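You operate a simulated robot arm through the tools that you are given. There is no shell and no other tool. Be economical: measure what you need, move in short steps, check, and stop when the job is done.

Carry out the task below with a simulated robot arm. There is one attempt and no reset: what you move stays moved.

Task
Tidy the washer's top: lid on the cup, pegs and cup into the tub.
Fine: snap the green lid on the clear cup; red and yellow peg; the cup stands upright in the grey tub.
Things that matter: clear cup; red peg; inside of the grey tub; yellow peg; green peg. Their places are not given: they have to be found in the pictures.

Only the result counts: the job must be done as asked and must still hold three seconds after the hand-in. Knocking over, shifting, dropping, spilling or breaking anything else fails it. A push-on lid holds only when it is set on centred and level and pressed home; a screw cap is set on level and turned clockwise until tight.

Robot
A 7-joint arm with a two-finger parallel gripper, fixed in place. Base frame: the origin is at the foot of the arm, x ahead of it, y to its left, z up; the work surface is at about z = 0.885. Units: m, rad, N and s.
Its first joint turns from -2.897 to 2.897 rad. Payload 4.4 kg.
The TCP is the grasp point between the finger pads, 0.023 m short of the fingertips. In the tool frame z runs along the fingers and y along their closing line. The gripper opens to 0.094 m. The fingers are 0.038 m wide and 0.01 m thick; the gripper's body (0.054 by 0.096 m) begins 0.039 m behind the TCP.
Orientation is told as [roll, pitch, yaw] about the base's x, y, z axes, in that order, counted from this pose: with the fingers straight down and closing along the base's y, the tool's x points along the base's -x, its y along +y and its z along -z.

Tools
- The arm moves only by the tool move_arm. Its argument "deltas" is a list of rows, each a list of 7 numbers: the shift along the tool's x, y, z in m, then the turn, a rotation vector about the tool's x, y, z in rad, then the closure in counts, from 0 (fully open) to 255 (shut). In form: [[tx, ty, tz, rx, ry, rz, fingers], ...]. A call has 1 to 8 rows; each row shifts and turns the commanded pose from where the row before left it, along the tool's axes as they then stand. Rows are played at 5 a second. More than 0.05 m and 0.15 rad between two rows, or a gripper value outside its range, and nothing of the call is played. Where a pose cannot be reached the arm comes as near as it can. A force on the tool above 70 N (or 10 N above the force at the start of the call, whichever is more), or a blocked arm, ends the call early, and 0.2 s more pass. Each finger travels about 0.072 m/s and halts on what it meets, pressing with about 34 N; the grip force reading is that of the motor and also rises with nothing between the fingers. The clock runs only during rows and for 0.2 s after the last one: add rows that do not move to give the fingers time. It gives the time, the measured TCP pose, the force on the tool (base axes), the opening and the grip force at its end, in the units of the frame above (readings bear some noise).
- Cameras (640 x 400 px; columns grow to the right, rows downward): "scene" is fixed at [0.0515, 0.4976, 1.649]; the picture's right is [-0.55, -0.84, 0.00], its down [-0.53, 0.35, -0.78] and it looks along [0.65, -0.42, -0.63] (base axes); focal length 364 px, centre (320, 200). "wrist" rides on the gripper at [-0.039, 0, -0.044] in the tool frame; the picture's right is [0.00, -1.00, 0.00], its down [0.97, 0.00, -0.24] and it looks along [0.24, 0.00, 0.97] (tool axes); focal length 218 px, centre (320, 200).
- snapshot(camera): a new picture of that camera. The clock stands still meanwhile.
- point_at(camera, pixels): there is no depth. For up to 12 entries [column, row, z] of the newest picture of that camera ("zoom" is the newest enlarged one), the place [x, y] in the base frame at which the ray of that pixel passes the height z, good to about 0.002 m. The clock stands still meanwhile.
- zoom(camera, box): a new picture of the part [left, top, right, bottom] of that camera's present view, enlarged. The clock stands still meanwhile.
- close_job(): hands the job in; it is judged then, once.

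Go step by step. Measure first, check grasps and placings, and put right what went wrong. The budget is 80 turns and 38 pictures, counting those below and the enlarged ones. Unless the task says otherwise, let go and move clear before handing in, and close with one line.

The tools are called after "Call:" by a JSON object that holds its "op" and its "data". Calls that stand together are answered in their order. move_arm: Moves the arm, as the interface text tells. Its arguments: {"type":"object","properties":{"deltas":{"type":"array","items":{"type":"array","items":{"type":"number"}}}},"required":["deltas"]} The other tools are called the same way: snapshot (camera) takes a picture; point_at (camera, pixels) gives the place at which the rays of pixels pass given heights; zoom (camera, box) takes an enlarged picture of a part of a camera's view; close_job () hands the job in.

At the start:

```text
time: 0.0
eef_pos: [0.654, 0.0355, 1.1787]
tool_rot: [0.001, -0.001, -0.001]
force: [0.5, -1.9, -0.1]
gripper_width: 0.094
grasp_force: 0.2
```

scene: 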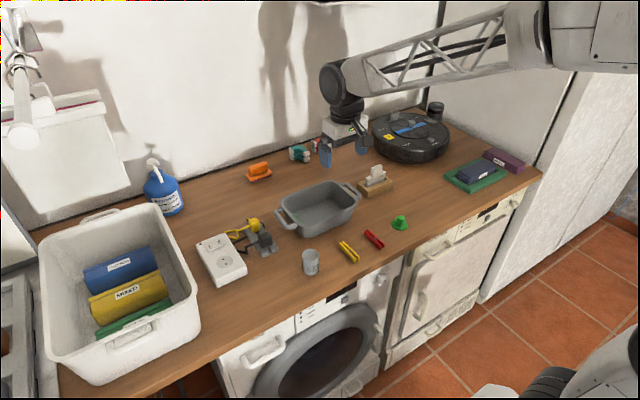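
wrist: 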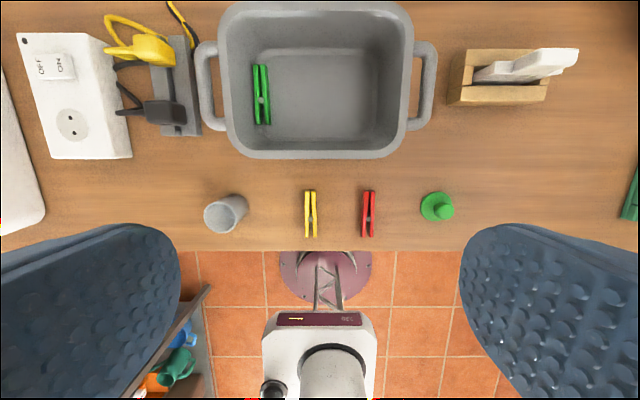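

The wrist picture shows the cup near (225,213), the yellow peg at (311,214), the red peg at (369,214), the lid at (437,207) and the tub with the green peg already in it. I'll measure these points and look closer.

Call:
{"op": "point_at", "data": {"camera": "wrist", "pixels": [[311, 191, 0.89], [311, 237, 0.89], [369, 191, 0.89], [369, 237, 0.89], [437, 207, 0.89], [443, 211, 0.91], [222, 216, 0.96], [232, 205, 0.886], [218, 155, 0.96], [412, 155, 0.96], [315, 10, 0.96], [315, 140, 0.89]]}}

Call:
{"op": "zoom", "data": {"camera": "scene", "box": [260, 170, 420, 280]}}

Call:
{"op": "zoom", "data": {"camera": "wrist", "box": [190, 100, 470, 275]}}

```text
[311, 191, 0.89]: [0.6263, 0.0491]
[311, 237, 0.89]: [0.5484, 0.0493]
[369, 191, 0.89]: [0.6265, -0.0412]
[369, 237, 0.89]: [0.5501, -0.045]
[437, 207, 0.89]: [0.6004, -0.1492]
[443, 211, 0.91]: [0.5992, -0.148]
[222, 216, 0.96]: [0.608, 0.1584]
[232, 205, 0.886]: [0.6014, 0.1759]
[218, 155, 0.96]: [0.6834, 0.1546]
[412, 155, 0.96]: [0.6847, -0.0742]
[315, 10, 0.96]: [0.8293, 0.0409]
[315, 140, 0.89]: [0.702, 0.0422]
```

```text
3.64 times, centred on (340, 225) of scene
```

zoom: 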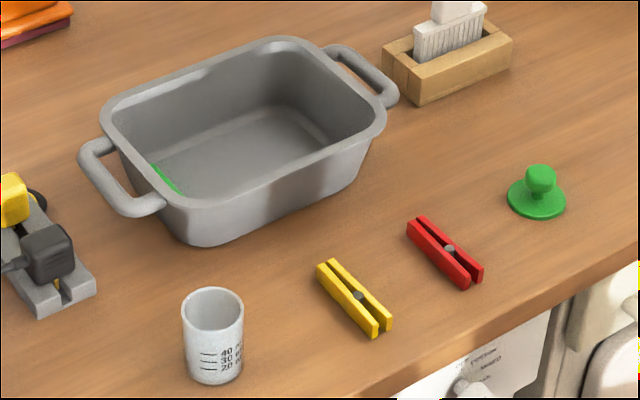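

```text
2.29 times, centred on (330, 188) of wrist
```

zoom: 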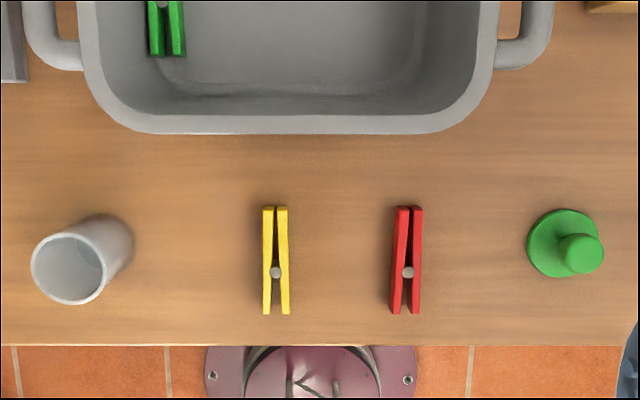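

The pegs lie along x at about (0.587, 0.049) and (0.588, -0.043). Next I need the tub floor, rim height and cup height, comparing the two views.

Call:
{"op": "point_at", "data": {"camera": "wrist", "pixels": [[262, 135, 0.892], [384, 135, 0.892], [262, 50, 0.892], [384, 50, 0.892], [315, 158, 0.94], [315, 158, 0.96], [315, 158, 0.98], [262, 95, 0.895], [204, 217, 0.95], [241, 217, 0.95], [443, 209, 0.91], [427, 207, 0.887]]}}

Call:
{"op": "point_at", "data": {"camera": "scene", "pixels": [[340, 217, 0.94], [340, 217, 0.96], [340, 217, 0.98], [303, 254, 0.93], [303, 254, 0.95], [319, 254, 0.93], [319, 254, 0.95], [311, 270, 0.886], [394.7, 214, 0.92], [394.7, 214, 0.91], [394.2, 223.5, 0.887]]}}

```text
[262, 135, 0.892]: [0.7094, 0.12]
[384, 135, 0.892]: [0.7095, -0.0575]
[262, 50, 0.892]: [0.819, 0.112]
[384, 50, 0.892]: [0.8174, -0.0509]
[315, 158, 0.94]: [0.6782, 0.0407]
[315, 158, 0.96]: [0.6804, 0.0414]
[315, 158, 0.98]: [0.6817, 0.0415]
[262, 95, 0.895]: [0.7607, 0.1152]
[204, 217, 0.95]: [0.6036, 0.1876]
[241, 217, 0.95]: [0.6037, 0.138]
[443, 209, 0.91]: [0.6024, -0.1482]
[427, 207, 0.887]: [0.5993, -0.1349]
```

```text
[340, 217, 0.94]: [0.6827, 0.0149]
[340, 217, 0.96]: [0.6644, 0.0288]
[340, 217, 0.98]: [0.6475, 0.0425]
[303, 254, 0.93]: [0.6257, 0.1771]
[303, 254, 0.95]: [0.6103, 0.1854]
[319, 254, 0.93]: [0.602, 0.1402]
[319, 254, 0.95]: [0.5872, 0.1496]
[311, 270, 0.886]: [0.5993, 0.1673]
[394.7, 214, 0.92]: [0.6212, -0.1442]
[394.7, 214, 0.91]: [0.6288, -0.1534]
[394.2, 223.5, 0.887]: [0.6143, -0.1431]
```

The rim is about z=0.945, the cup rim about 0.945, and the tub floor spans x 0.71–0.815, y −0.055–0.118. I'll hover over the yellow peg first.

Call:
{"op": "move_arm", "data": {"deltas": [[0.0134, 0.0027, 0.035, 0, 0, 0, 60], [0.0134, 0.0027, 0.035, 0, 0, 0, 120], [0.0134, 0.0027, 0.035, 0, 0, 0, 130], [0.0134, 0.0027, 0.035, 0, 0, 0, 130], [0.0134, 0.0027, 0.035, 0, 0, 0, 130], [0, 0, 0, 0, 0, 0, 130]]}}

Call:
{"op": "snapshot", "data": {"camera": "wrist"}}

```text
time: 1.4
eef_pos: [0.5869, 0.0486, 1.002]
tool_rot: [-0.001, 0.0, 0.002]
force: [-0.1, 0.6, -0.2]
gripper_width: 0.0458
grasp_force: 0.0
```

```text
33 pictures are left
```

wrist: 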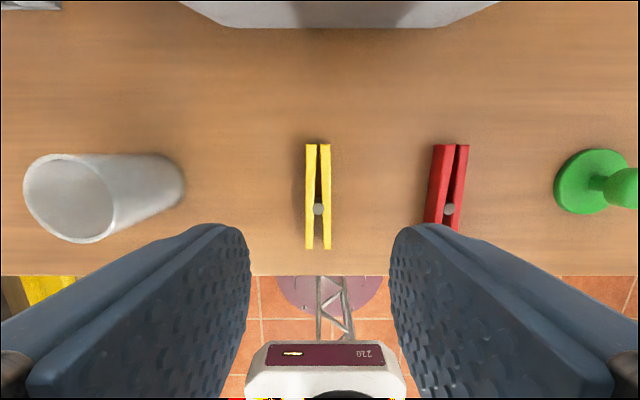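

Call:
{"op": "point_at", "data": {"camera": "wrist", "pixels": [[318, 146, 0.892], [318, 249, 0.892], [306, 248, 0.892], [331, 248, 0.892], [451, 146, 0.892], [440, 220, 0.892], [591, 181, 0.888], [68, 198, 0.945], [25, 198, 0.945], [111, 200, 0.945], [155, 183, 0.886], [318, 208, 0.897]]}}

```text
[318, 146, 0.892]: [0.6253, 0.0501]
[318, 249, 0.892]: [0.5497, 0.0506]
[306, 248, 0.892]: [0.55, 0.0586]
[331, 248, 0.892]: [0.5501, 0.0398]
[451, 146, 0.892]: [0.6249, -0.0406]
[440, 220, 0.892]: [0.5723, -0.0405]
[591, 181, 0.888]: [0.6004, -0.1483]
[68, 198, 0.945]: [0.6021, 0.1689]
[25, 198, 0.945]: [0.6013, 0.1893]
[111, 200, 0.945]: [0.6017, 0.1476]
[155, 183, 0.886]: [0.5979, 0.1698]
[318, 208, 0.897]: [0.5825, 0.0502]
```

The peg is centred at (0.587, 0.050) and about 19 mm wide. I'll go down to TCP z≈0.911 and close.

Call:
{"op": "move_arm", "data": {"deltas": [[0, 0.0014, 0.04, 0, 0, 0, 130], [0, 0, 0.035, 0, 0, 0, 130], [0, 0, 0.016, 0, 0, 0, 130], [0, 0, 0, 0, 0, 0, 130], [0, 0, 0, 0, 0, 0, 255], [0, 0, 0, 0, 0, 0, 255], [0, 0, 0, 0, 0, 0, 255]]}}

```text
time: 3.0
eef_pos: [0.5875, 0.0513, 0.9121]
tool_rot: [0.0, 0.0, 0.0]
force: [0.0, 0.1, -0.2]
gripper_width: 0.0172
grasp_force: 34.4
```

Yellow is held (opening 17 mm). I'll lift it, carry it to (0.763, −0.03) over the tub, and check there.

Call:
{"op": "move_arm", "data": {"deltas": [[0, 0, -0.045, 0, 0, 0, 255], [0, 0, -0.045, 0, 0, 0, 255], [-0.0355, -0.0163, 0, 0, 0, 0, 255], [-0.0355, -0.0163, 0, 0, 0, 0, 255], [-0.0355, -0.0163, 0, 0, 0, 0, 255], [-0.0355, -0.0163, 0, 0, 0, 0, 255], [-0.0335, -0.0163, 0, 0, 0, 0, 255], [0, 0, 0, 0, 0, 0, 255]]}}

Call:
{"op": "snapshot", "data": {"camera": "wrist"}}

Call:
{"op": "zoom", "data": {"camera": "scene", "box": [260, 130, 420, 280]}}

```text
time: 4.8
eef_pos: [0.7662, -0.0302, 1.0026]
tool_rot: [0.0, 0.0, 0.0]
force: [0.6, -0.1, 0.0]
gripper_width: 0.0171
grasp_force: 34.0
```

```text
32 pictures are left
```

wrist: 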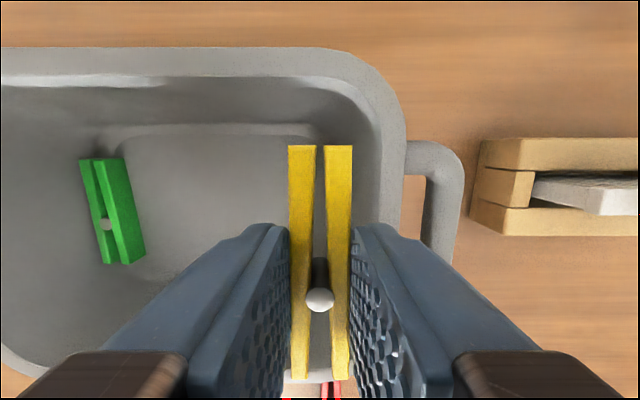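

```text
2.67 times, centred on (340, 205) of scene
```

zoom: 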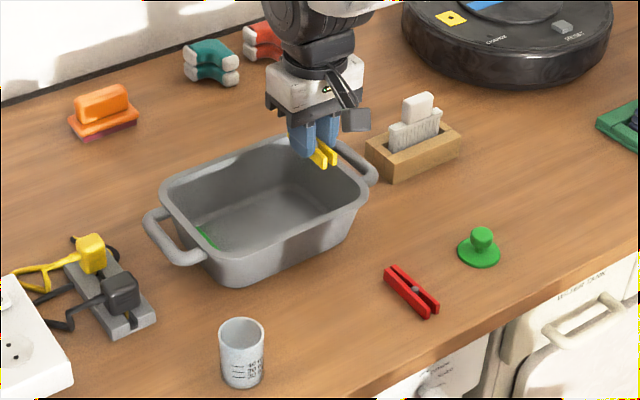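

The peg sits well between the fingers. I'll check the inner rim and floor edges from here before lowering.

Call:
{"op": "point_at", "data": {"camera": "wrist", "pixels": [[384, 160, 0.943], [325, 135, 0.892], [150, 125, 0.892], [85, 160, 0.9], [122, 158, 0.9], [103, 264, 0.9], [145, 259, 0.9], [100, 180, 0.892], [200, 128, 0.892], [200, 76, 0.943]]}}

```text
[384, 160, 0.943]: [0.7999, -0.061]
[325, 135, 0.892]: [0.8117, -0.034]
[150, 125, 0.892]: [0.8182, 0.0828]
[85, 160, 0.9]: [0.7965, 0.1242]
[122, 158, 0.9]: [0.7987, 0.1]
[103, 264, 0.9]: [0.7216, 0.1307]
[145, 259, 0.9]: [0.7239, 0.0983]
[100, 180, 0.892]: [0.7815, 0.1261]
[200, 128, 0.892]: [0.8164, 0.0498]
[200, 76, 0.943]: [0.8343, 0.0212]
```

The floor edge on the right is around y=−0.045, so I'll set the peg at y≈−0.022. I'll lower to TCP 0.921 and open a little.

Call:
{"op": "move_arm", "data": {"deltas": [[0.003, 0.008, 0.03, 0, 0, 0, 255], [0, 0, 0.03, 0, 0, 0, 255], [0, 0, 0.0135, 0, 0, 0, 255], [0, 0, 0.007, 0, 0, 0, 255], [0, 0, 0, 0, 0, 0, 255]]}}

```text
time: 6.0
eef_pos: [0.7613, -0.0236, 0.9224]
tool_rot: [0.0, -0.001, 0.0]
force: [-0.3, -0.4, -0.5]
gripper_width: 0.0173
grasp_force: 34.0
```

No contact yet at z=0.922. I'll go down gently a few mm more, then release.

Call:
{"op": "move_arm", "data": {"deltas": [[0, 0, 0.002, 0, 0, 0, 255], [0, 0, 0.0015, 0, 0, 0, 255], [0, 0, 0, 0, 0, 0, 255]]}}

```text
time: 6.8
eef_pos: [0.7607, -0.0238, 0.919]
tool_rot: [0.0, 0.0, -0.001]
force: [0.4, 0.3, -0.4]
gripper_width: 0.0172
grasp_force: 34.1
```

Still no contact, so only a 1–2 mm drop remains. I'll release, rise and travel above the red peg.

Call:
{"op": "move_arm", "data": {"deltas": [[0, 0, 0, 0, 0, 0, 174], [0, 0, 0, 0, 0, 0, 174], [0, 0, -0.045, 0, 0, 0, 174], [0, 0, -0.045, 0, 0, 0, 174], [0.044, -0.0045, 0, 0, 0, 0, 140], [0.044, -0.0045, 0, 0, 0, 0, 130], [0.044, -0.0045, 0, 0, 0, 0, 130], [0.041, -0.0045, 0, 0, 0, 0, 130]]}}

Call:
{"op": "snapshot", "data": {"camera": "wrist"}}

Call:
{"op": "zoom", "data": {"camera": "scene", "box": [260, 130, 420, 280]}}

```text
time: 8.6
eef_pos: [0.5876, -0.0424, 1.0101]
tool_rot: [0.002, 0.001, 0.0]
force: [0.4, -0.4, -0.3]
gripper_width: 0.0459
grasp_force: 0.0
```

```text
30 pictures are left
```

wrist: 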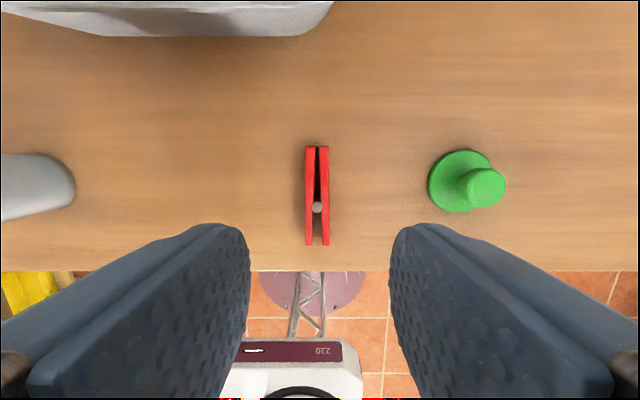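

```text
2.67 times, centred on (340, 205) of scene
```

zoom: 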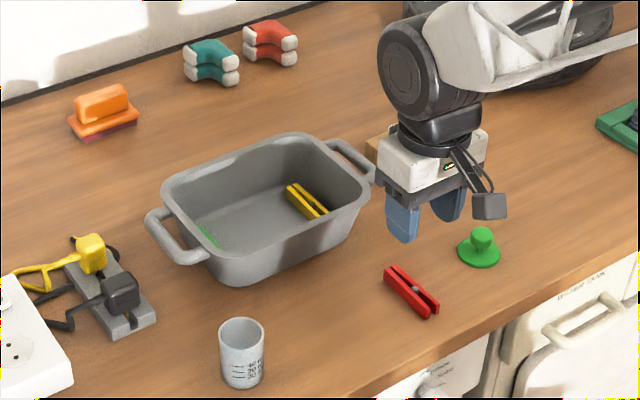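

Yellow lies flat in the tub; red is centred under the fingers at (317,195). I'll descend and grip it.

Call:
{"op": "move_arm", "data": {"deltas": [[0, 0.001, 0.045, 0, 0, 0, 130], [0, 0, 0.04, 0, 0, 0, 130], [0, 0, 0.0135, 0, 0, 0, 130], [0, 0, 0, 0, 0, 0, 130], [0, 0, 0, 0, 0, 0, 255], [0, 0, 0, 0, 0, 0, 255], [0, 0, 0, 0, 0, 0, 255]]}}

Call:
{"op": "point_at", "data": {"camera": "wrist", "pixels": [[458, 181, 0.888], [428, 181, 0.888], [486, 186, 0.91], [486, 186, 0.915], [317, 148, 0.892], [317, 244, 0.892]]}}

```text
time: 10.2
eef_pos: [0.5862, -0.0402, 0.9112]
tool_rot: [0.001, 0.0, 0.002]
force: [0.7, 0.4, -0.7]
gripper_width: 0.017
grasp_force: 34.2
```

```text
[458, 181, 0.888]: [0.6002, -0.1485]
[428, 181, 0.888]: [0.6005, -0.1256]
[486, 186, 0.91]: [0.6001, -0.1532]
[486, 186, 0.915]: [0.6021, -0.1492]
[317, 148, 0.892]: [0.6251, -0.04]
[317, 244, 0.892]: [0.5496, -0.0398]
```

Red is held. I'll lift it, carry it to (0.761, 0.016) and lower it.

Call:
{"op": "move_arm", "data": {"deltas": [[0, 0, -0.045, 0, 0, 0, 255], [0, 0, -0.045, 0, 0, 0, 255], [-0.0355, 0.0113, 0, 0, 0, 0, 255], [-0.0355, 0.0113, 0, 0, 0, 0, 255], [-0.0355, 0.0113, 0, 0, 0, 0, 255], [-0.0355, 0.0113, 0, 0, 0, 0, 255], [-0.033, 0.0113, 0, 0, 0, 0, 255], [0, 0, 0, 0, 0, 0, 255]]}}

Call:
{"op": "snapshot", "data": {"camera": "wrist"}}

```text
time: 12.0
eef_pos: [0.7637, 0.017, 0.9996]
tool_rot: [0.0, 0.001, 0.0]
force: [-1.0, -0.4, -0.9]
gripper_width: 0.0172
grasp_force: 34.2
```

```text
28 pictures are left
```

wrist: 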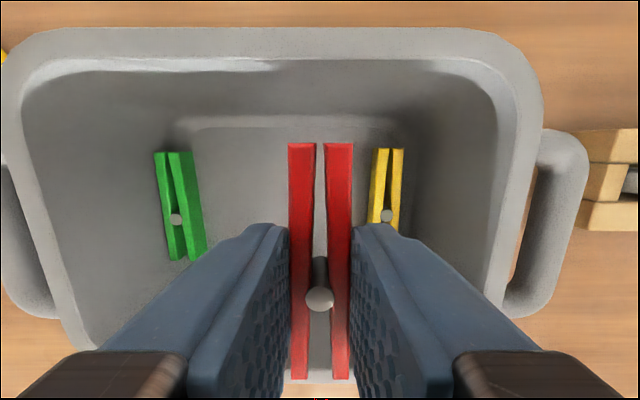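

Call:
{"op": "point_at", "data": {"camera": "wrist", "pixels": [[374, 150, 0.9], [403, 150, 0.9], [370, 222, 0.9], [399, 230, 0.9], [155, 153, 0.9], [192, 151, 0.9], [171, 259, 0.9], [207, 245, 0.9], [185, 125, 0.892], [405, 125, 0.892]]}}

```text
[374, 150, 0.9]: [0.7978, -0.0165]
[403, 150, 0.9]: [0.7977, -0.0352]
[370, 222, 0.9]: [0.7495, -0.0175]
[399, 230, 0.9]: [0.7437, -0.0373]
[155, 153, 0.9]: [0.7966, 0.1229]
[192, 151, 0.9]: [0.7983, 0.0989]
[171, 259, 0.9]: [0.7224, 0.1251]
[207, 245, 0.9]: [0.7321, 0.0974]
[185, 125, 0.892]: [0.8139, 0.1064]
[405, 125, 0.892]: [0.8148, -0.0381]
```

Yellow spans y −0.016 to −0.037 and green's edge is at about 0.097. I'll set red at y≈0.013 with a narrow release, leaving a gap for the cup around y=0.06.

Call:
{"op": "move_arm", "data": {"deltas": [[0.002, -0.0035, 0.03, 0, 0, 0, 255], [0, 0, 0.03, 0, 0, 0, 255], [0, 0, 0.0135, 0, 0, 0, 255], [0, 0, 0.0075, 0, 0, 0, 255], [0, 0, 0, 0, 0, 0, 255], [0, 0, 0, 0, 0, 0, 184], [0, 0, 0, 0, 0, 0, 184]]}}

```text
time: 13.6
eef_pos: [0.7608, 0.0133, 0.9185]
tool_rot: [-0.002, 0.0, 0.0]
force: [-0.7, -0.3, -0.9]
gripper_width: 0.0257
grasp_force: 0.1
```

Red is released. I'll rise, come back to x≈0.60, then go above the lid.

Call:
{"op": "move_arm", "data": {"deltas": [[0, 0, -0.045, 0, 0, 0, 184], [0, 0, -0.045, 0, 0, 0, 184], [0.045, 0, 0, 0, 0, 0, 184], [0.045, 0, 0, 0, 0, 0, 150], [0.035, -0.033, 0, 0, 0, 0, 130], [0.035, -0.033, 0, 0, 0, 0, 130], [0, -0.048, 0, 0, 0, 0, 130], [0, -0.048, 0, 0, 0, 0, 130]]}}

Call:
{"op": "snapshot", "data": {"camera": "wrist"}}

Call:
{"op": "zoom", "data": {"camera": "scene", "box": [260, 150, 420, 280]}}

```text
time: 15.4
eef_pos: [0.6, -0.1514, 1.0091]
tool_rot: [0.0, 0.001, -0.003]
force: [-0.3, -0.2, 0.2]
gripper_width: 0.0462
grasp_force: 0.0
```

```text
27 pictures are left
```

wrist: 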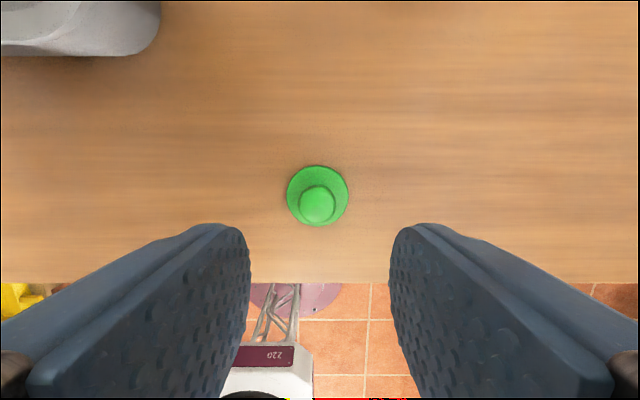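

```text
3.08 times, centred on (340, 215) of scene
```

zoom: 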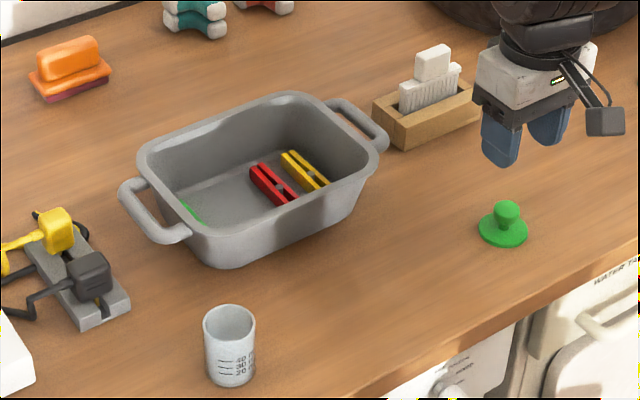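

Call:
{"op": "point_at", "data": {"camera": "wrist", "pixels": [[317, 195, 0.888], [287, 195, 0.888], [348, 195, 0.888], [317, 166, 0.888], [317, 226, 0.888], [317, 204, 0.915], [300, 204, 0.915], [335, 204, 0.915]]}}

Call:
{"op": "zoom", "data": {"camera": "scene", "box": [370, 205, 420, 237]}}

```text
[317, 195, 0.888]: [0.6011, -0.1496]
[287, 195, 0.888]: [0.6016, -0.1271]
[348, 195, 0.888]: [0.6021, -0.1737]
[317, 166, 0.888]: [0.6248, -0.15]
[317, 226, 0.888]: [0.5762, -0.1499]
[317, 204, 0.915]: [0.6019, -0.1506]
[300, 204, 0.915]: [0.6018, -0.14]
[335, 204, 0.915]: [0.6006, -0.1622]
```

```text
12.50 times, centred on (395, 221) of scene
```

zoom: 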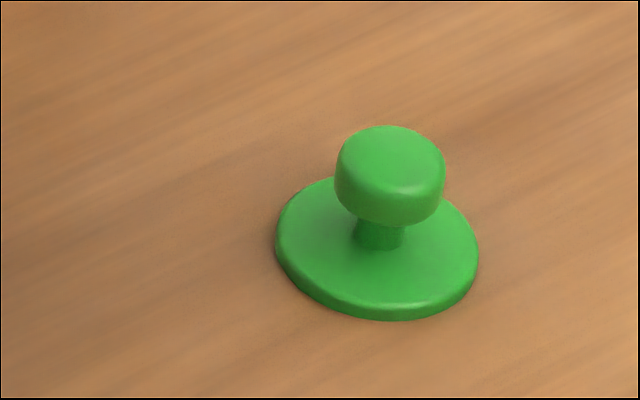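

The lid is centred at (0.601, −0.150), with a flange radius of about 24 mm and a knob of about 23 mm reaching up to about 0.915. I'll grip the knob with the tips just above the flange (TCP 0.917).

Call:
{"op": "move_arm", "data": {"deltas": [[-0.001, 0.0016, 0.045, 0, 0, 0, 130], [0, 0, 0.035, 0, 0, 0, 130], [0, 0, 0.012, 0, 0, 0, 130], [0, 0, 0, 0, 0, 0, 130], [0, 0, 0, 0, 0, 0, 255], [0, 0, 0, 0, 0, 0, 255], [0, 0, 0, 0, 0, 0, 255]]}}

Call:
{"op": "zoom", "data": {"camera": "scene", "box": [370, 189, 420, 237]}}

```text
time: 17.0
eef_pos: [0.6008, -0.1495, 0.918]
tool_rot: [-0.001, 0.001, 0.0]
force: [-0.2, 0.8, -0.1]
gripper_width: 0.0236
grasp_force: 34.0
```

```text
8.33 times, centred on (395, 213) of scene
```

zoom: 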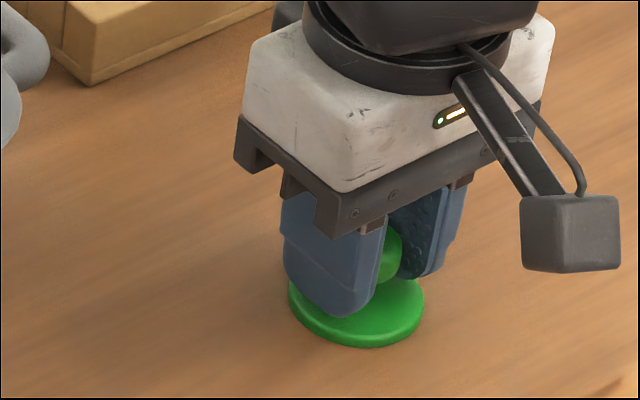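

The knob is held (opening 23.6 mm). I'll lift and stop short of the cup at y≈0.05 to refine the cup centre.

Call:
{"op": "move_arm", "data": {"deltas": [[0, 0, -0.04, 0, 0, 0, 255], [0, 0, -0.045, 0, 0, 0, 255], [0, 0.03, -0.035, 0, 0, 0, 255], [0, 0.045, 0, 0, 0, 0, 255], [0, 0.045, 0, 0, 0, 0, 255], [0, 0.045, 0, 0, 0, 0, 255], [0, 0.045, 0, 0, 0, 0, 255], [0, 0, 0, 0, 0, 0, 255]]}}

Call:
{"op": "snapshot", "data": {"camera": "wrist"}}

Call:
{"op": "zoom", "data": {"camera": "scene", "box": [270, 170, 400, 290]}}

```text
time: 18.8
eef_pos: [0.6004, 0.063, 1.0385]
tool_rot: [0.001, -0.001, 0.0]
force: [-0.3, 0.5, -0.2]
gripper_width: 0.0233
grasp_force: 34.2
```

```text
23 pictures are left
```

wrist: 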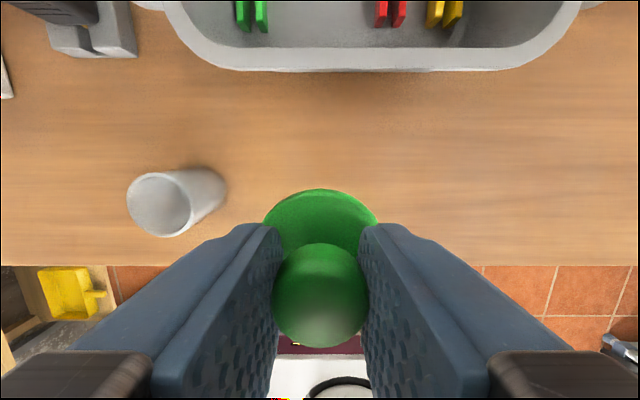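

```text
3.33 times, centred on (335, 230) of scene
```

zoom: 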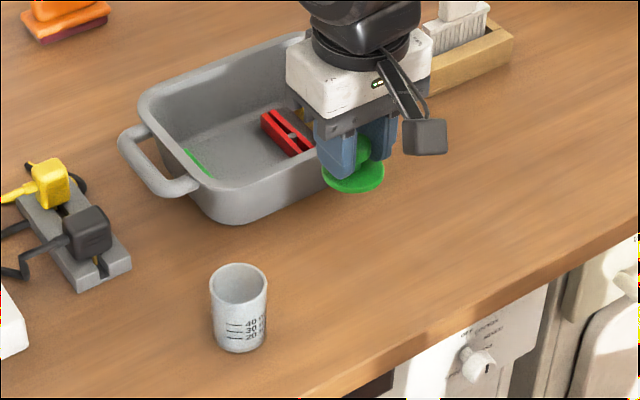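

I'll enlarge the cup for its rim ellipse.

Call:
{"op": "zoom", "data": {"camera": "wrist", "box": [110, 150, 246, 250]}}

Call:
{"op": "zoom", "data": {"camera": "scene", "box": [325, 236, 290, 278]}}

```text
4.00 times, centred on (178, 200) of wrist
```

zoom: 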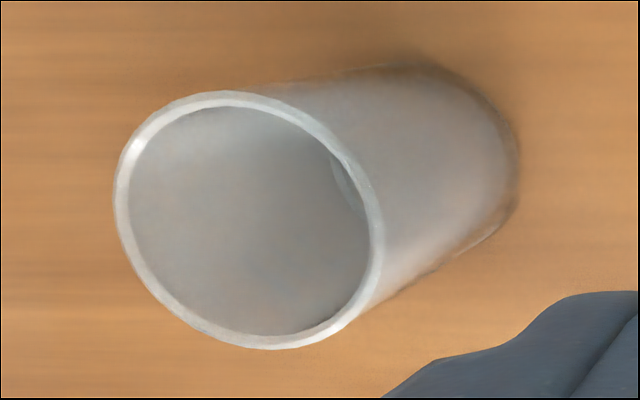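

```text
refused: the box must be [left, top, right, bottom]
```

Call:
{"op": "point_at", "data": {"camera": "wrist", "pixels": [[160.1, 205.1, 0.94], [160.1, 205.1, 0.945], [160.1, 205.1, 0.95], [126.5, 200, 0.945], [193.8, 212, 0.945], [150, 173, 0.945], [167, 237.3, 0.945]]}}

Call:
{"op": "point_at", "data": {"camera": "scene", "pixels": [[310.7, 254.9, 0.94], [310.7, 254.9, 0.945], [310.7, 254.9, 0.95]]}}

Call:
{"op": "zoom", "data": {"camera": "scene", "box": [279, 236, 343, 278]}}

```text
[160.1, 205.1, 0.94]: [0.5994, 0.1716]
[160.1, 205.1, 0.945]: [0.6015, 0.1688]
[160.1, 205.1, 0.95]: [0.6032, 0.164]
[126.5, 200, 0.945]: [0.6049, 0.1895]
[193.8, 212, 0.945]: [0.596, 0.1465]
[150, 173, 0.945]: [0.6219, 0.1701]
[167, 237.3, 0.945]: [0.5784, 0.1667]
```

```text
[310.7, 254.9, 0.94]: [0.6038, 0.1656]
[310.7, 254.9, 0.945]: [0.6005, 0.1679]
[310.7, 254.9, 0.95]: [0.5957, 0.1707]
```

```text
9.52 times, centred on (311, 257) of scene
```

zoom: 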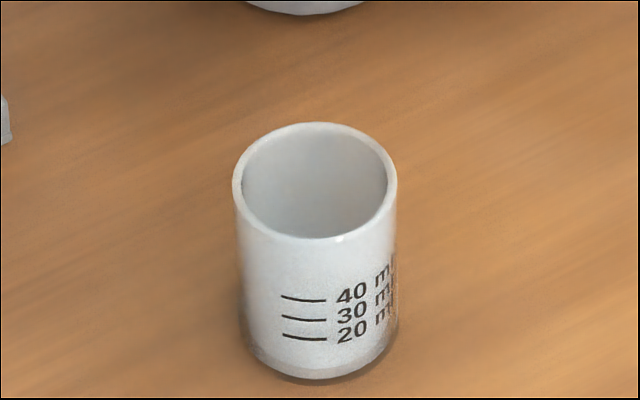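

The rim centre is about (0.601, 0.1685) at z≈0.944. I'll move above it with the lid bottom about 25 mm over the rim and verify alignment.

Call:
{"op": "move_arm", "data": {"deltas": [[0, 0.04, 0, 0, 0, 0, 255], [-0.0003, 0.04, 0, 0, 0, 0, 255], [0, 0.0255, 0, 0, 0, 0, 255], [0, 0, 0.035, 0, 0, 0, 255], [0, 0, 0, 0, 0, 0, 255], [0, 0, 0, 0, 0, 0, 255]]}}

Call:
{"op": "zoom", "data": {"camera": "scene", "box": [271, 216, 351, 278]}}

Call:
{"op": "zoom", "data": {"camera": "wrist", "box": [220, 140, 420, 265]}}

```text
time: 20.2
eef_pos: [0.6012, 0.1678, 1.0025]
tool_rot: [0.0, 0.001, 0.001]
force: [-0.4, 0.0, -0.3]
gripper_width: 0.0238
grasp_force: 34.0
```

```text
6.45 times, centred on (311, 247) of scene
```

zoom: 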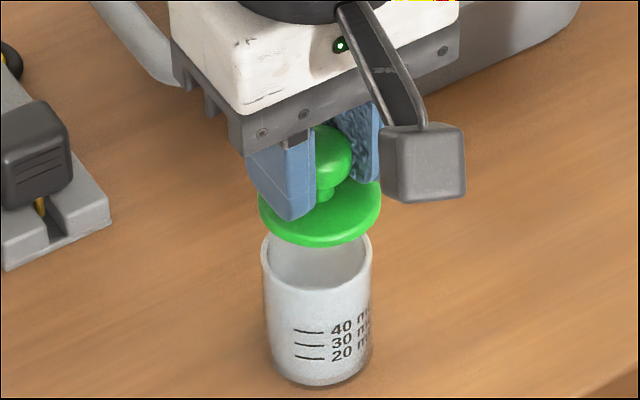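

```text
3.20 times, centred on (320, 202) of wrist
```

zoom: 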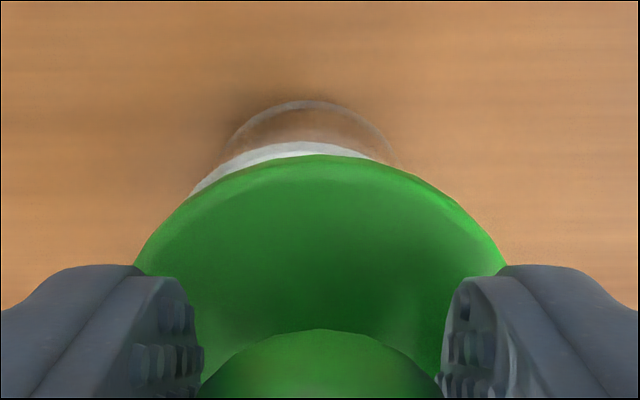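

In the wrist view the cup rim arc (zoom 190–385, peak ~300) seems shifted slightly to the left of the lid. I'll measure points on it.

Call:
{"op": "point_at", "data": {"camera": "zoom", "pixels": [[190, 193, 0.944], [215, 171, 0.944], [245, 153, 0.944], [300, 142, 0.944], [340, 145, 0.944], [370, 156, 0.944], [226, 148, 0.887], [310, 101, 0.887], [397, 160, 0.887], [250, 118, 0.887], [370, 118, 0.887]]}}

Call:
{"op": "point_at", "data": {"camera": "scene", "pixels": [[302.3, 287, 0.945]]}}

```text
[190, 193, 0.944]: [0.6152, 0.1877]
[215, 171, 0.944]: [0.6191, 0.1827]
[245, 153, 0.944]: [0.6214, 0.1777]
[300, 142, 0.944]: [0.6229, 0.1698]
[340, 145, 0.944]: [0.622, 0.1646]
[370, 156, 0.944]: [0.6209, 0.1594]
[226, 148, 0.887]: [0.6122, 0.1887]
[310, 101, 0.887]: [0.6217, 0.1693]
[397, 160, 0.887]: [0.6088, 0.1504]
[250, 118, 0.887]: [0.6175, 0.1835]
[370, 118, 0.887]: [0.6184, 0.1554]
```

```text
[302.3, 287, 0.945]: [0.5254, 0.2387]
```

The fit gives the cup centre at about (0.601, 0.1697), so I'll shift +1.8 mm in y and lower to just above the rim.

Call:
{"op": "move_arm", "data": {"deltas": [[0, 0.0018, 0, 0, 0, 0, 255], [0, 0, 0.01, 0, 0, 0, 255], [0, 0, 0.01, 0, 0, 0, 255], [0, 0, 0, 0, 0, 0, 255], [0, 0, 0, 0, 0, 0, 255]]}}

Call:
{"op": "zoom", "data": {"camera": "wrist", "box": [220, 140, 420, 265]}}

Call:
{"op": "zoom", "data": {"camera": "scene", "box": [271, 216, 351, 278]}}

```text
time: 21.4
eef_pos: [0.6015, 0.1696, 0.9826]
tool_rot: [0.0, 0.0, 0.001]
force: [-0.3, -0.1, -0.8]
gripper_width: 0.0237
grasp_force: 34.3
```

```text
3.20 times, centred on (320, 202) of wrist
```

zoom: 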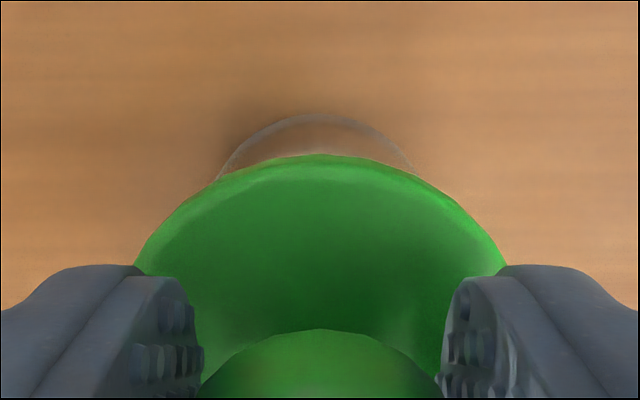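

```text
6.45 times, centred on (311, 247) of scene
```

zoom: 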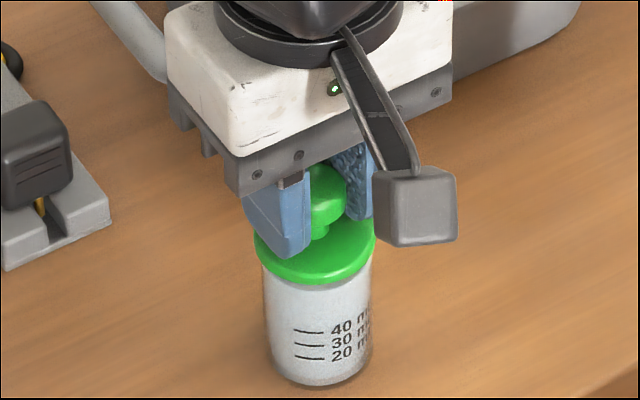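

The lid and cup are now concentric in both views (base arc centre 318 vs lid 322; cup 317 vs lid 316). I'll lower in small steps and read the force.

Call:
{"op": "move_arm", "data": {"deltas": [[0, 0, 0.003, 0, 0, 0, 255], [0, 0, 0.002, 0, 0, 0, 255], [0, 0, 0.002, 0, 0, 0, 255], [0, 0, 0, 0, 0, 0, 255]]}}

```text
time: 22.4
eef_pos: [0.6022, 0.1679, 0.9771]
tool_rot: [0.001, -0.001, -0.001]
force: [-1.1, 0.0, 7.7]
gripper_width: 0.0236
grasp_force: 34.6
```

Contact (7.7 N) at the expected height. I'll press on.

Call:
{"op": "move_arm", "data": {"deltas": [[0, 0, 0.002, 0, 0, 0, 255], [0, 0, 0.002, 0, 0, 0, 255], [0, 0, 0.002, 0, 0, 0, 255], [0, 0, 0, 0, 0, 0, 255]]}}

```text
time: 23.4
eef_pos: [0.6035, 0.1704, 0.9698]
tool_rot: [0.004, -0.004, -0.001]
force: [-3.9, 1.6, 60.7]
gripper_width: 0.0242
grasp_force: 33.8
```

Force rose to 61 N and the TCP is at 0.970. I'll look at whether the lid seated or slipped in the grip.

Call:
{"op": "zoom", "data": {"camera": "scene", "box": [271, 216, 351, 278]}}

Call:
{"op": "zoom", "data": {"camera": "wrist", "box": [220, 140, 420, 265]}}

```text
6.45 times, centred on (311, 247) of scene
```

zoom: 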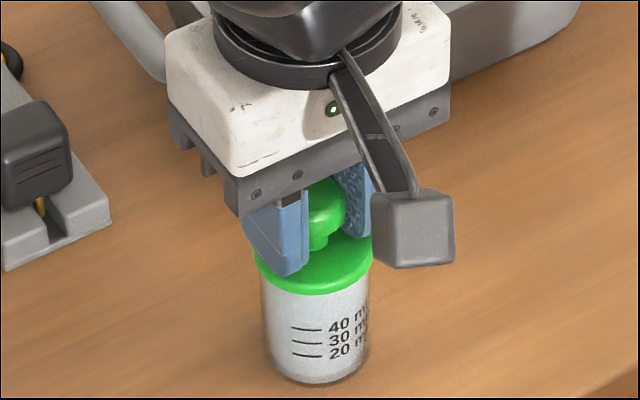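

```text
3.20 times, centred on (320, 202) of wrist
```

zoom: 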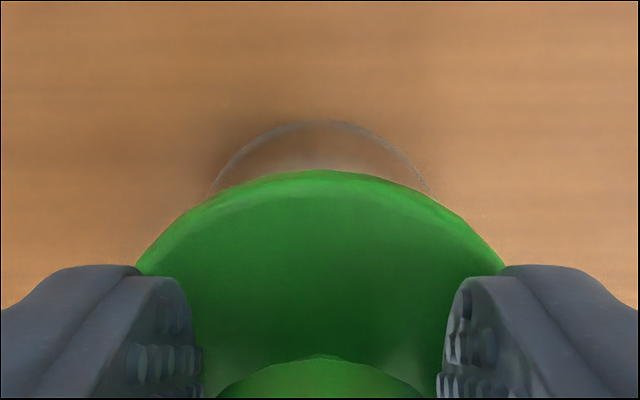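

The lid sits level on the rim and the knob slid slightly up between the fingers, so the tips now likely bear on the flange. I'll press a bit further.

Call:
{"op": "move_arm", "data": {"deltas": [[0, 0, 0.001, 0, 0, 0, 255], [0, 0, 0.001, 0, 0, 0, 255], [0, 0, 0, 0, 0, 0, 255]]}}

```text
time: 23.8
eef_pos: [0.6031, 0.1702, 0.9713]
tool_rot: [0.001, -0.006, -0.001]
force: [0.3, 1.0, 5.9]
gripper_width: 0.0239
grasp_force: 33.8
stopped in row 1: the force on the tool passed its limit (the readings are from after the stop); the commanded pose is now the measured one
```

The press peaked above 70 N and then relaxed. I'll open, rise and inspect the lid.

Call:
{"op": "move_arm", "data": {"deltas": [[0, 0, 0, 0, 0, 0, 180], [0, 0, 0, 0, 0, 0, 130], [0, 0, -0.02, 0, 0, 0, 130], [0, 0, -0.04, 0, 0, 0, 130], [-0.04, 0, -0.03, 0, 0, 0, 130], [-0.04, 0, 0, 0, 0, 0, 130], [-0.04, 0, 0, 0, 0, 0, 130], [0, 0, 0, 0, 0, 0, 130]]}}

Call:
{"op": "zoom", "data": {"camera": "scene", "box": [279, 231, 343, 281]}}

Call:
{"op": "snapshot", "data": {"camera": "wrist"}}

```text
time: 25.6
eef_pos: [0.7227, 0.1701, 1.0586]
tool_rot: [0.002, -0.006, 0.001]
force: [-0.1, -0.2, 1.1]
gripper_width: 0.0459
grasp_force: 0.2
```

```text
8.00 times, centred on (311, 256) of scene
```

zoom: 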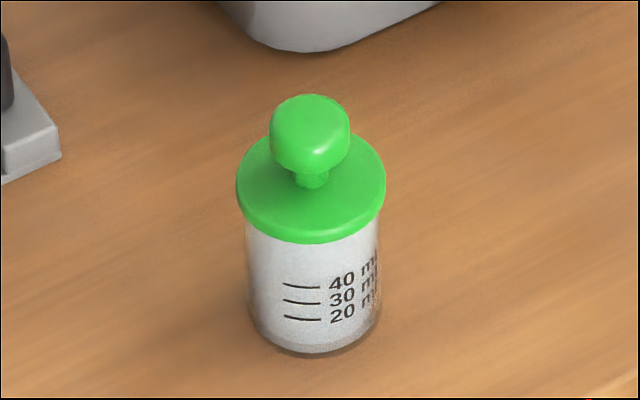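

```text
12 pictures are left
```

wrist: 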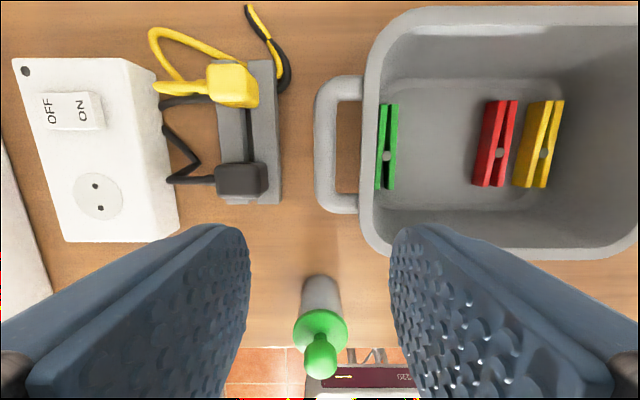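

The lid looks level and centred with a rim covering the cup, but I want to confirm it's pressed home. I'll measure its position, then press the knob top with closed fingers.

Call:
{"op": "point_at", "data": {"camera": "wrist", "pixels": [[320, 332, 0.947], [293, 332, 0.947], [348, 332, 0.947], [320, 357, 0.972], [320, 357, 0.969], [389, 103, 0.9], [389, 188, 0.9], [396, 188, 0.9], [486, 100, 0.9], [472, 184, 0.9], [381, 200, 0.892]]}}

Call:
{"op": "point_at", "data": {"camera": "zoom", "pixels": [[311, 130, 0.975], [311, 130, 0.97], [311, 130, 0.965], [311, 188, 0.95], [311, 188, 0.945]]}}

```text
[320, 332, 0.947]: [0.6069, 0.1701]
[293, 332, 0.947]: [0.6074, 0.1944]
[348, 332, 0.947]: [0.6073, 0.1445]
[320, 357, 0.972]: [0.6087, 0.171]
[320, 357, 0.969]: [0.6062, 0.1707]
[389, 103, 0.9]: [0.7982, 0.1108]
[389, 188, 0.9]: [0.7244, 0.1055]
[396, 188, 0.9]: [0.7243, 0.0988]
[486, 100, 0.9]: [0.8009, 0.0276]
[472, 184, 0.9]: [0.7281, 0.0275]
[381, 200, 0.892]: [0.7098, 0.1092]
```

```text
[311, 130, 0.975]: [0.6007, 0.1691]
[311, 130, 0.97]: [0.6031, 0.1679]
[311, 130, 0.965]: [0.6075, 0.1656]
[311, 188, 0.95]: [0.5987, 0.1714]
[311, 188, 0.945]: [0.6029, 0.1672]
```

The lid is at about (0.604, 0.170). I'll move above it with fingers shut, stopping at z≈1.005.

Call:
{"op": "move_arm", "data": {"deltas": [[0.0396, 0, 0, 0, 0, 0, 255], [0.0396, 0, 0, 0, 0, 0, 255], [0.0393, 0, 0, 0, 0, 0, 255], [0, 0, 0.04, 0, 0, 0, 255], [0, 0, 0.012, 0, 0, 0, 255], [0, 0, 0, 0, 0, 0, 255]]}}

```text
time: 27.0
eef_pos: [0.6056, 0.1704, 1.0086]
tool_rot: [0.001, -0.003, 0.001]
force: [0.7, -1.2, 0.2]
gripper_width: 0.0
grasp_force: 34.5
```

Call:
{"op": "move_arm", "data": {"deltas": [[0.001, 0, 0.004, 0, 0, 0, 255], [0, 0, 0.004, 0, 0, 0, 255], [0, 0, 0.002, 0, 0, 0, 255], [0, 0, 0.002, 0, 0, 0, 255], [0, 0, 0, 0, 0, 0, 255]]}}

```text
time: 28.2
eef_pos: [0.6035, 0.1715, 0.9982]
tool_rot: [0.002, -0.007, 0.001]
force: [-1.6, -0.9, 31.3]
gripper_width: 0.0
grasp_force: 34.2
```

Contact is near TCP 0.999 with 31 N. I'll keep pressing in small steps.

Call:
{"op": "move_arm", "data": {"deltas": [[0, 0, 0.0015, 0, 0, 0, 255], [0, 0, 0.0015, 0, 0, 0, 255], [0, 0, 0.0015, 0, 0, 0, 255], [0, 0, 0, 0, 0, 0, 255]]}}

```text
time: 28.7
eef_pos: [0.6051, 0.1706, 0.9994]
tool_rot: [0.004, -0.01, 0.0]
force: [-4.3, -0.6, 16.0]
gripper_width: 0.0
grasp_force: 33.9
stopped in row 2: the force on the tool passed its limit (the readings are from after the stop); the commanded pose is now the measured one
```

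The knob doesn't give any further, so it's probably home. To test, I'll grip the knob and lift gently to see whether the cup follows.

Call:
{"op": "move_arm", "data": {"deltas": [[0, 0, -0.02, 0, 0, 0, 255], [0, 0, -0.01, 0.0, 0.007, 0, 130], [0, 0, 0, 0, 0, 0, 130], [0, 0, 0.025, 0, 0, 0, 130], [0, 0, 0.025, 0, 0, 0, 130], [0, 0, 0, 0, 0, 0, 255], [0, 0, 0, 0, 0, 0, 255], [0, 0, 0, 0, 0, 0, 255]]}}

```text
time: 30.5
eef_pos: [0.6048, 0.1714, 0.9764]
tool_rot: [0.003, -0.003, 0.0]
force: [0.7, -2.3, 3.2]
gripper_width: 0.0239
grasp_force: 33.5
```

Call:
{"op": "move_arm", "data": {"deltas": [[0, 0, -0.004, 0, 0, 0, 255], [0, 0, -0.004, 0, 0, 0, 255], [0, 0, -0.004, 0, 0, 0, 255], [0, 0, 0, 0, 0, 0, 255], [0, 0, 0, 0, 0, 0, 255]]}}

Call:
{"op": "zoom", "data": {"camera": "scene", "box": [271, 216, 351, 278]}}

```text
time: 31.7
eef_pos: [0.6055, 0.1706, 0.989]
tool_rot: [0.003, -0.002, 0.0]
force: [0.0, -1.0, 0.3]
gripper_width: 0.0239
grasp_force: 33.7
```

```text
6.45 times, centred on (311, 247) of scene
```

zoom: 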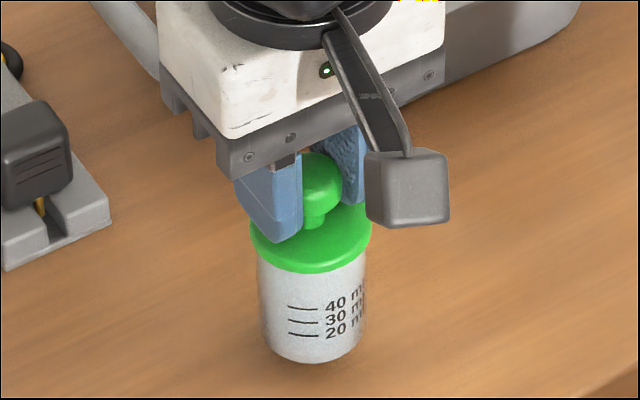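

The cup rises with the lid (bottom at row 362 vs 384 before), so the lid is on. I'll lift clear and carry it to (0.762, 0.063), between the red and green pegs.

Call:
{"op": "move_arm", "data": {"deltas": [[0, 0, -0.038, 0, 0, 0, 255], [0, 0, -0.038, 0, 0, 0, 255], [-0.032, -0.0215, 0, 0, 0, 0, 255], [-0.032, -0.0215, 0, 0, 0, 0, 255], [-0.032, -0.0215, 0, 0, 0, 0, 255], [-0.032, -0.0215, 0, 0, 0, 0, 255], [-0.029, -0.0215, 0, 0, 0, 0, 255], [0, 0, 0, 0, 0, 0, 255]]}}

Call:
{"op": "snapshot", "data": {"camera": "wrist"}}

Call:
{"op": "zoom", "data": {"camera": "scene", "box": [260, 150, 388, 250]}}

```text
time: 33.5
eef_pos: [0.7624, 0.064, 1.0671]
tool_rot: [0.001, -0.002, 0.0]
force: [-0.2, 0.6, 0.1]
gripper_width: 0.0236
grasp_force: 34.1
```

```text
10 pictures are left
```

wrist: 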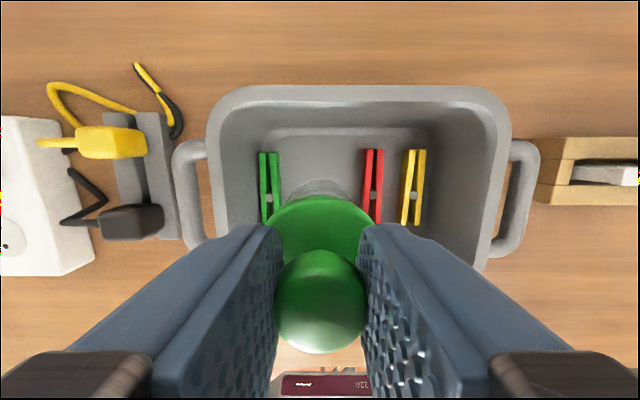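

```text
4.00 times, centred on (324, 200) of scene
```

zoom: 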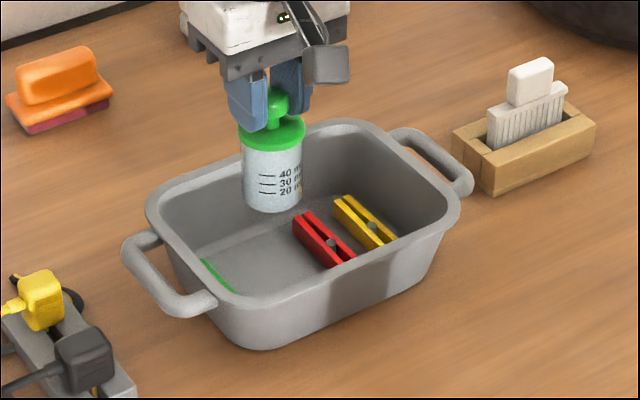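

Call:
{"op": "point_at", "data": {"camera": "wrist", "pixels": [[278, 153, 0.9], [281, 200, 0.9], [366, 150, 0.9], [362, 210, 0.9]]}}

```text
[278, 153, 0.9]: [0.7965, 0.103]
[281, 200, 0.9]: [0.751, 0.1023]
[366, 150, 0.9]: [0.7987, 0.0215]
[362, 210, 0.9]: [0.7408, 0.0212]
```

There is a clear gap from y=0.0215 to 0.102 and the cup needs 44 mm, so y=0.063 is right. I'll lower it in.

Call:
{"op": "move_arm", "data": {"deltas": [[0, -0.001, 0.03, 0, 0, 0, 255], [0, 0, 0.03, 0, 0, 0, 255], [0, 0, 0.014, 0, 0, 0, 255], [0, 0, 0.004, 0, 0, 0, 255], [0, 0, 0, 0, 0, 0, 255]]}}

```text
time: 34.7
eef_pos: [0.7622, 0.0626, 0.9884]
tool_rot: [0.002, -0.001, 0.0]
force: [-0.2, 1.2, -0.3]
gripper_width: 0.0237
grasp_force: 34.3
```

Call:
{"op": "move_arm", "data": {"deltas": [[0, 0, 0.002, 0, 0, 0, 255], [0, 0, 0.0015, 0, 0, 0, 255], [0, 0, 0.001, 0, 0, 0, 255], [0, 0, 0, 0, 0, 0, 255]]}}

```text
time: 35.7
eef_pos: [0.7623, 0.0613, 0.9829]
tool_rot: [0.001, -0.003, 0.0]
force: [1.0, 0.0, -0.9]
gripper_width: 0.0239
grasp_force: 34.1
```

Still free at 0.983. I'll go down another 1–2 mm in fine steps to find the floor.

Call:
{"op": "move_arm", "data": {"deltas": [[0, 0, 0.001, 0, 0, 0, 255], [0, 0, 0.001, 0, 0, 0, 255], [0, 0, 0, 0, 0, 0, 255]]}}

Call:
{"op": "zoom", "data": {"camera": "scene", "box": [280, 160, 376, 235]}}

```text
time: 36.5
eef_pos: [0.7626, 0.0618, 0.9821]
tool_rot: [0.0, 0.0, 0.001]
force: [0.1, -0.1, -0.5]
gripper_width: 0.0238
grasp_force: 34.3
```

```text
5.33 times, centred on (328, 198) of scene
```

zoom: 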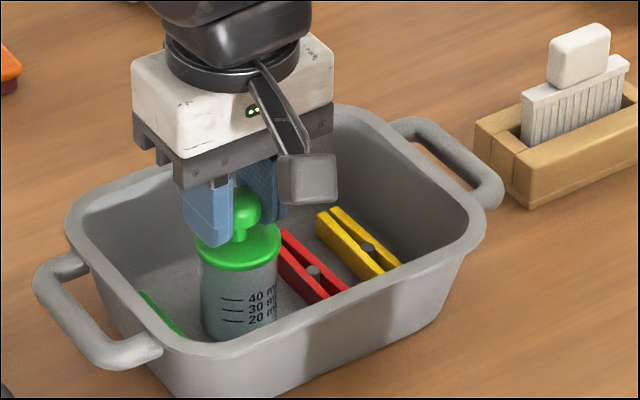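

Call:
{"op": "move_arm", "data": {"deltas": [[0, 0, 0.001, 0, 0, 0, 255], [0, 0, 0.001, 0, 0, 0, 255], [0, 0, 0.001, 0, 0, 0, 255], [0, 0, 0, 0, 0, 0, 255]]}}

```text
time: 37.5
eef_pos: [0.7634, 0.0622, 0.9815]
tool_rot: [0.005, -0.005, 0.0]
force: [-2.4, 1.8, 32.3]
gripper_width: 0.024
grasp_force: 34.0
```

The cup is on the floor now (32 N). I'll ease back 2 mm, open and rise clear.

Call:
{"op": "move_arm", "data": {"deltas": [[0, 0, -0.0025, 0, 0, 0, 255], [0, 0, 0, 0, 0, 0, 200], [0, 0, 0, 0, 0, 0, 140], [0, 0, 0, 0, 0, 0, 130], [0, 0, -0.03, 0, 0, 0, 130], [0, 0, -0.045, 0, 0, 0, 130], [0.04, 0, -0.03, 0, 0, 0, 130], [0.045, 0, 0, 0, 0, 0, 130]]}}

Call:
{"op": "zoom", "data": {"camera": "scene", "box": [280, 160, 376, 235]}}

Call:
{"op": "snapshot", "data": {"camera": "wrist"}}

Call:
{"op": "snapshot", "data": {"camera": "scene"}}

```text
time: 39.3
eef_pos: [0.678, 0.0596, 1.0845]
tool_rot: [0.003, -0.002, 0.001]
force: [0.4, -0.3, 0.0]
gripper_width: 0.0461
grasp_force: 0.0
```

```text
5.33 times, centred on (328, 198) of scene
```

zoom: 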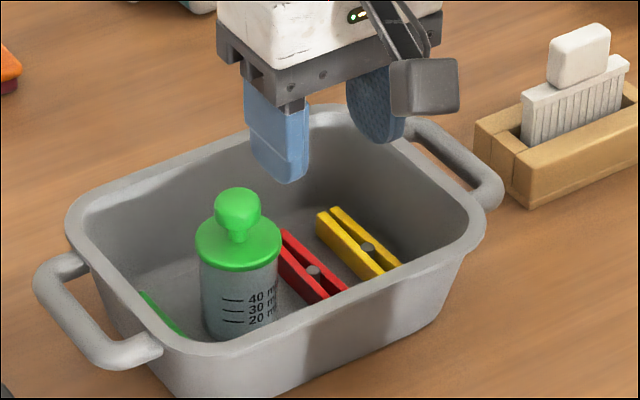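

```text
6 pictures are left
```

wrist: 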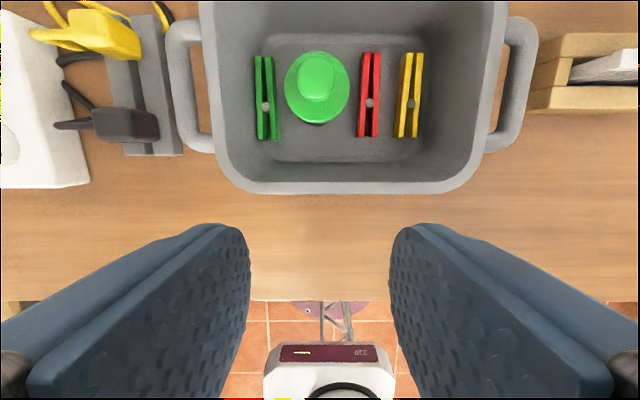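

```text
5 pictures are left
```

scene: 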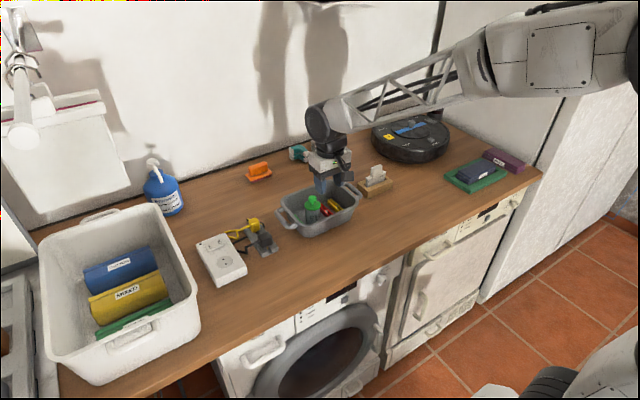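

The lidded cup stands upright in the tub between the flat-lying green and red pegs, with yellow beside red, and nothing else has moved. The gripper is clear, so I'm handing in.

Call:
{"op": "close_job", "data": {}}

```text
The job is handed in.
```

The green lid is snapped on the clear cup. The cup stands upright in the grey tub with the red and yellow pegs, and the green peg was already in there; the job is handed in.
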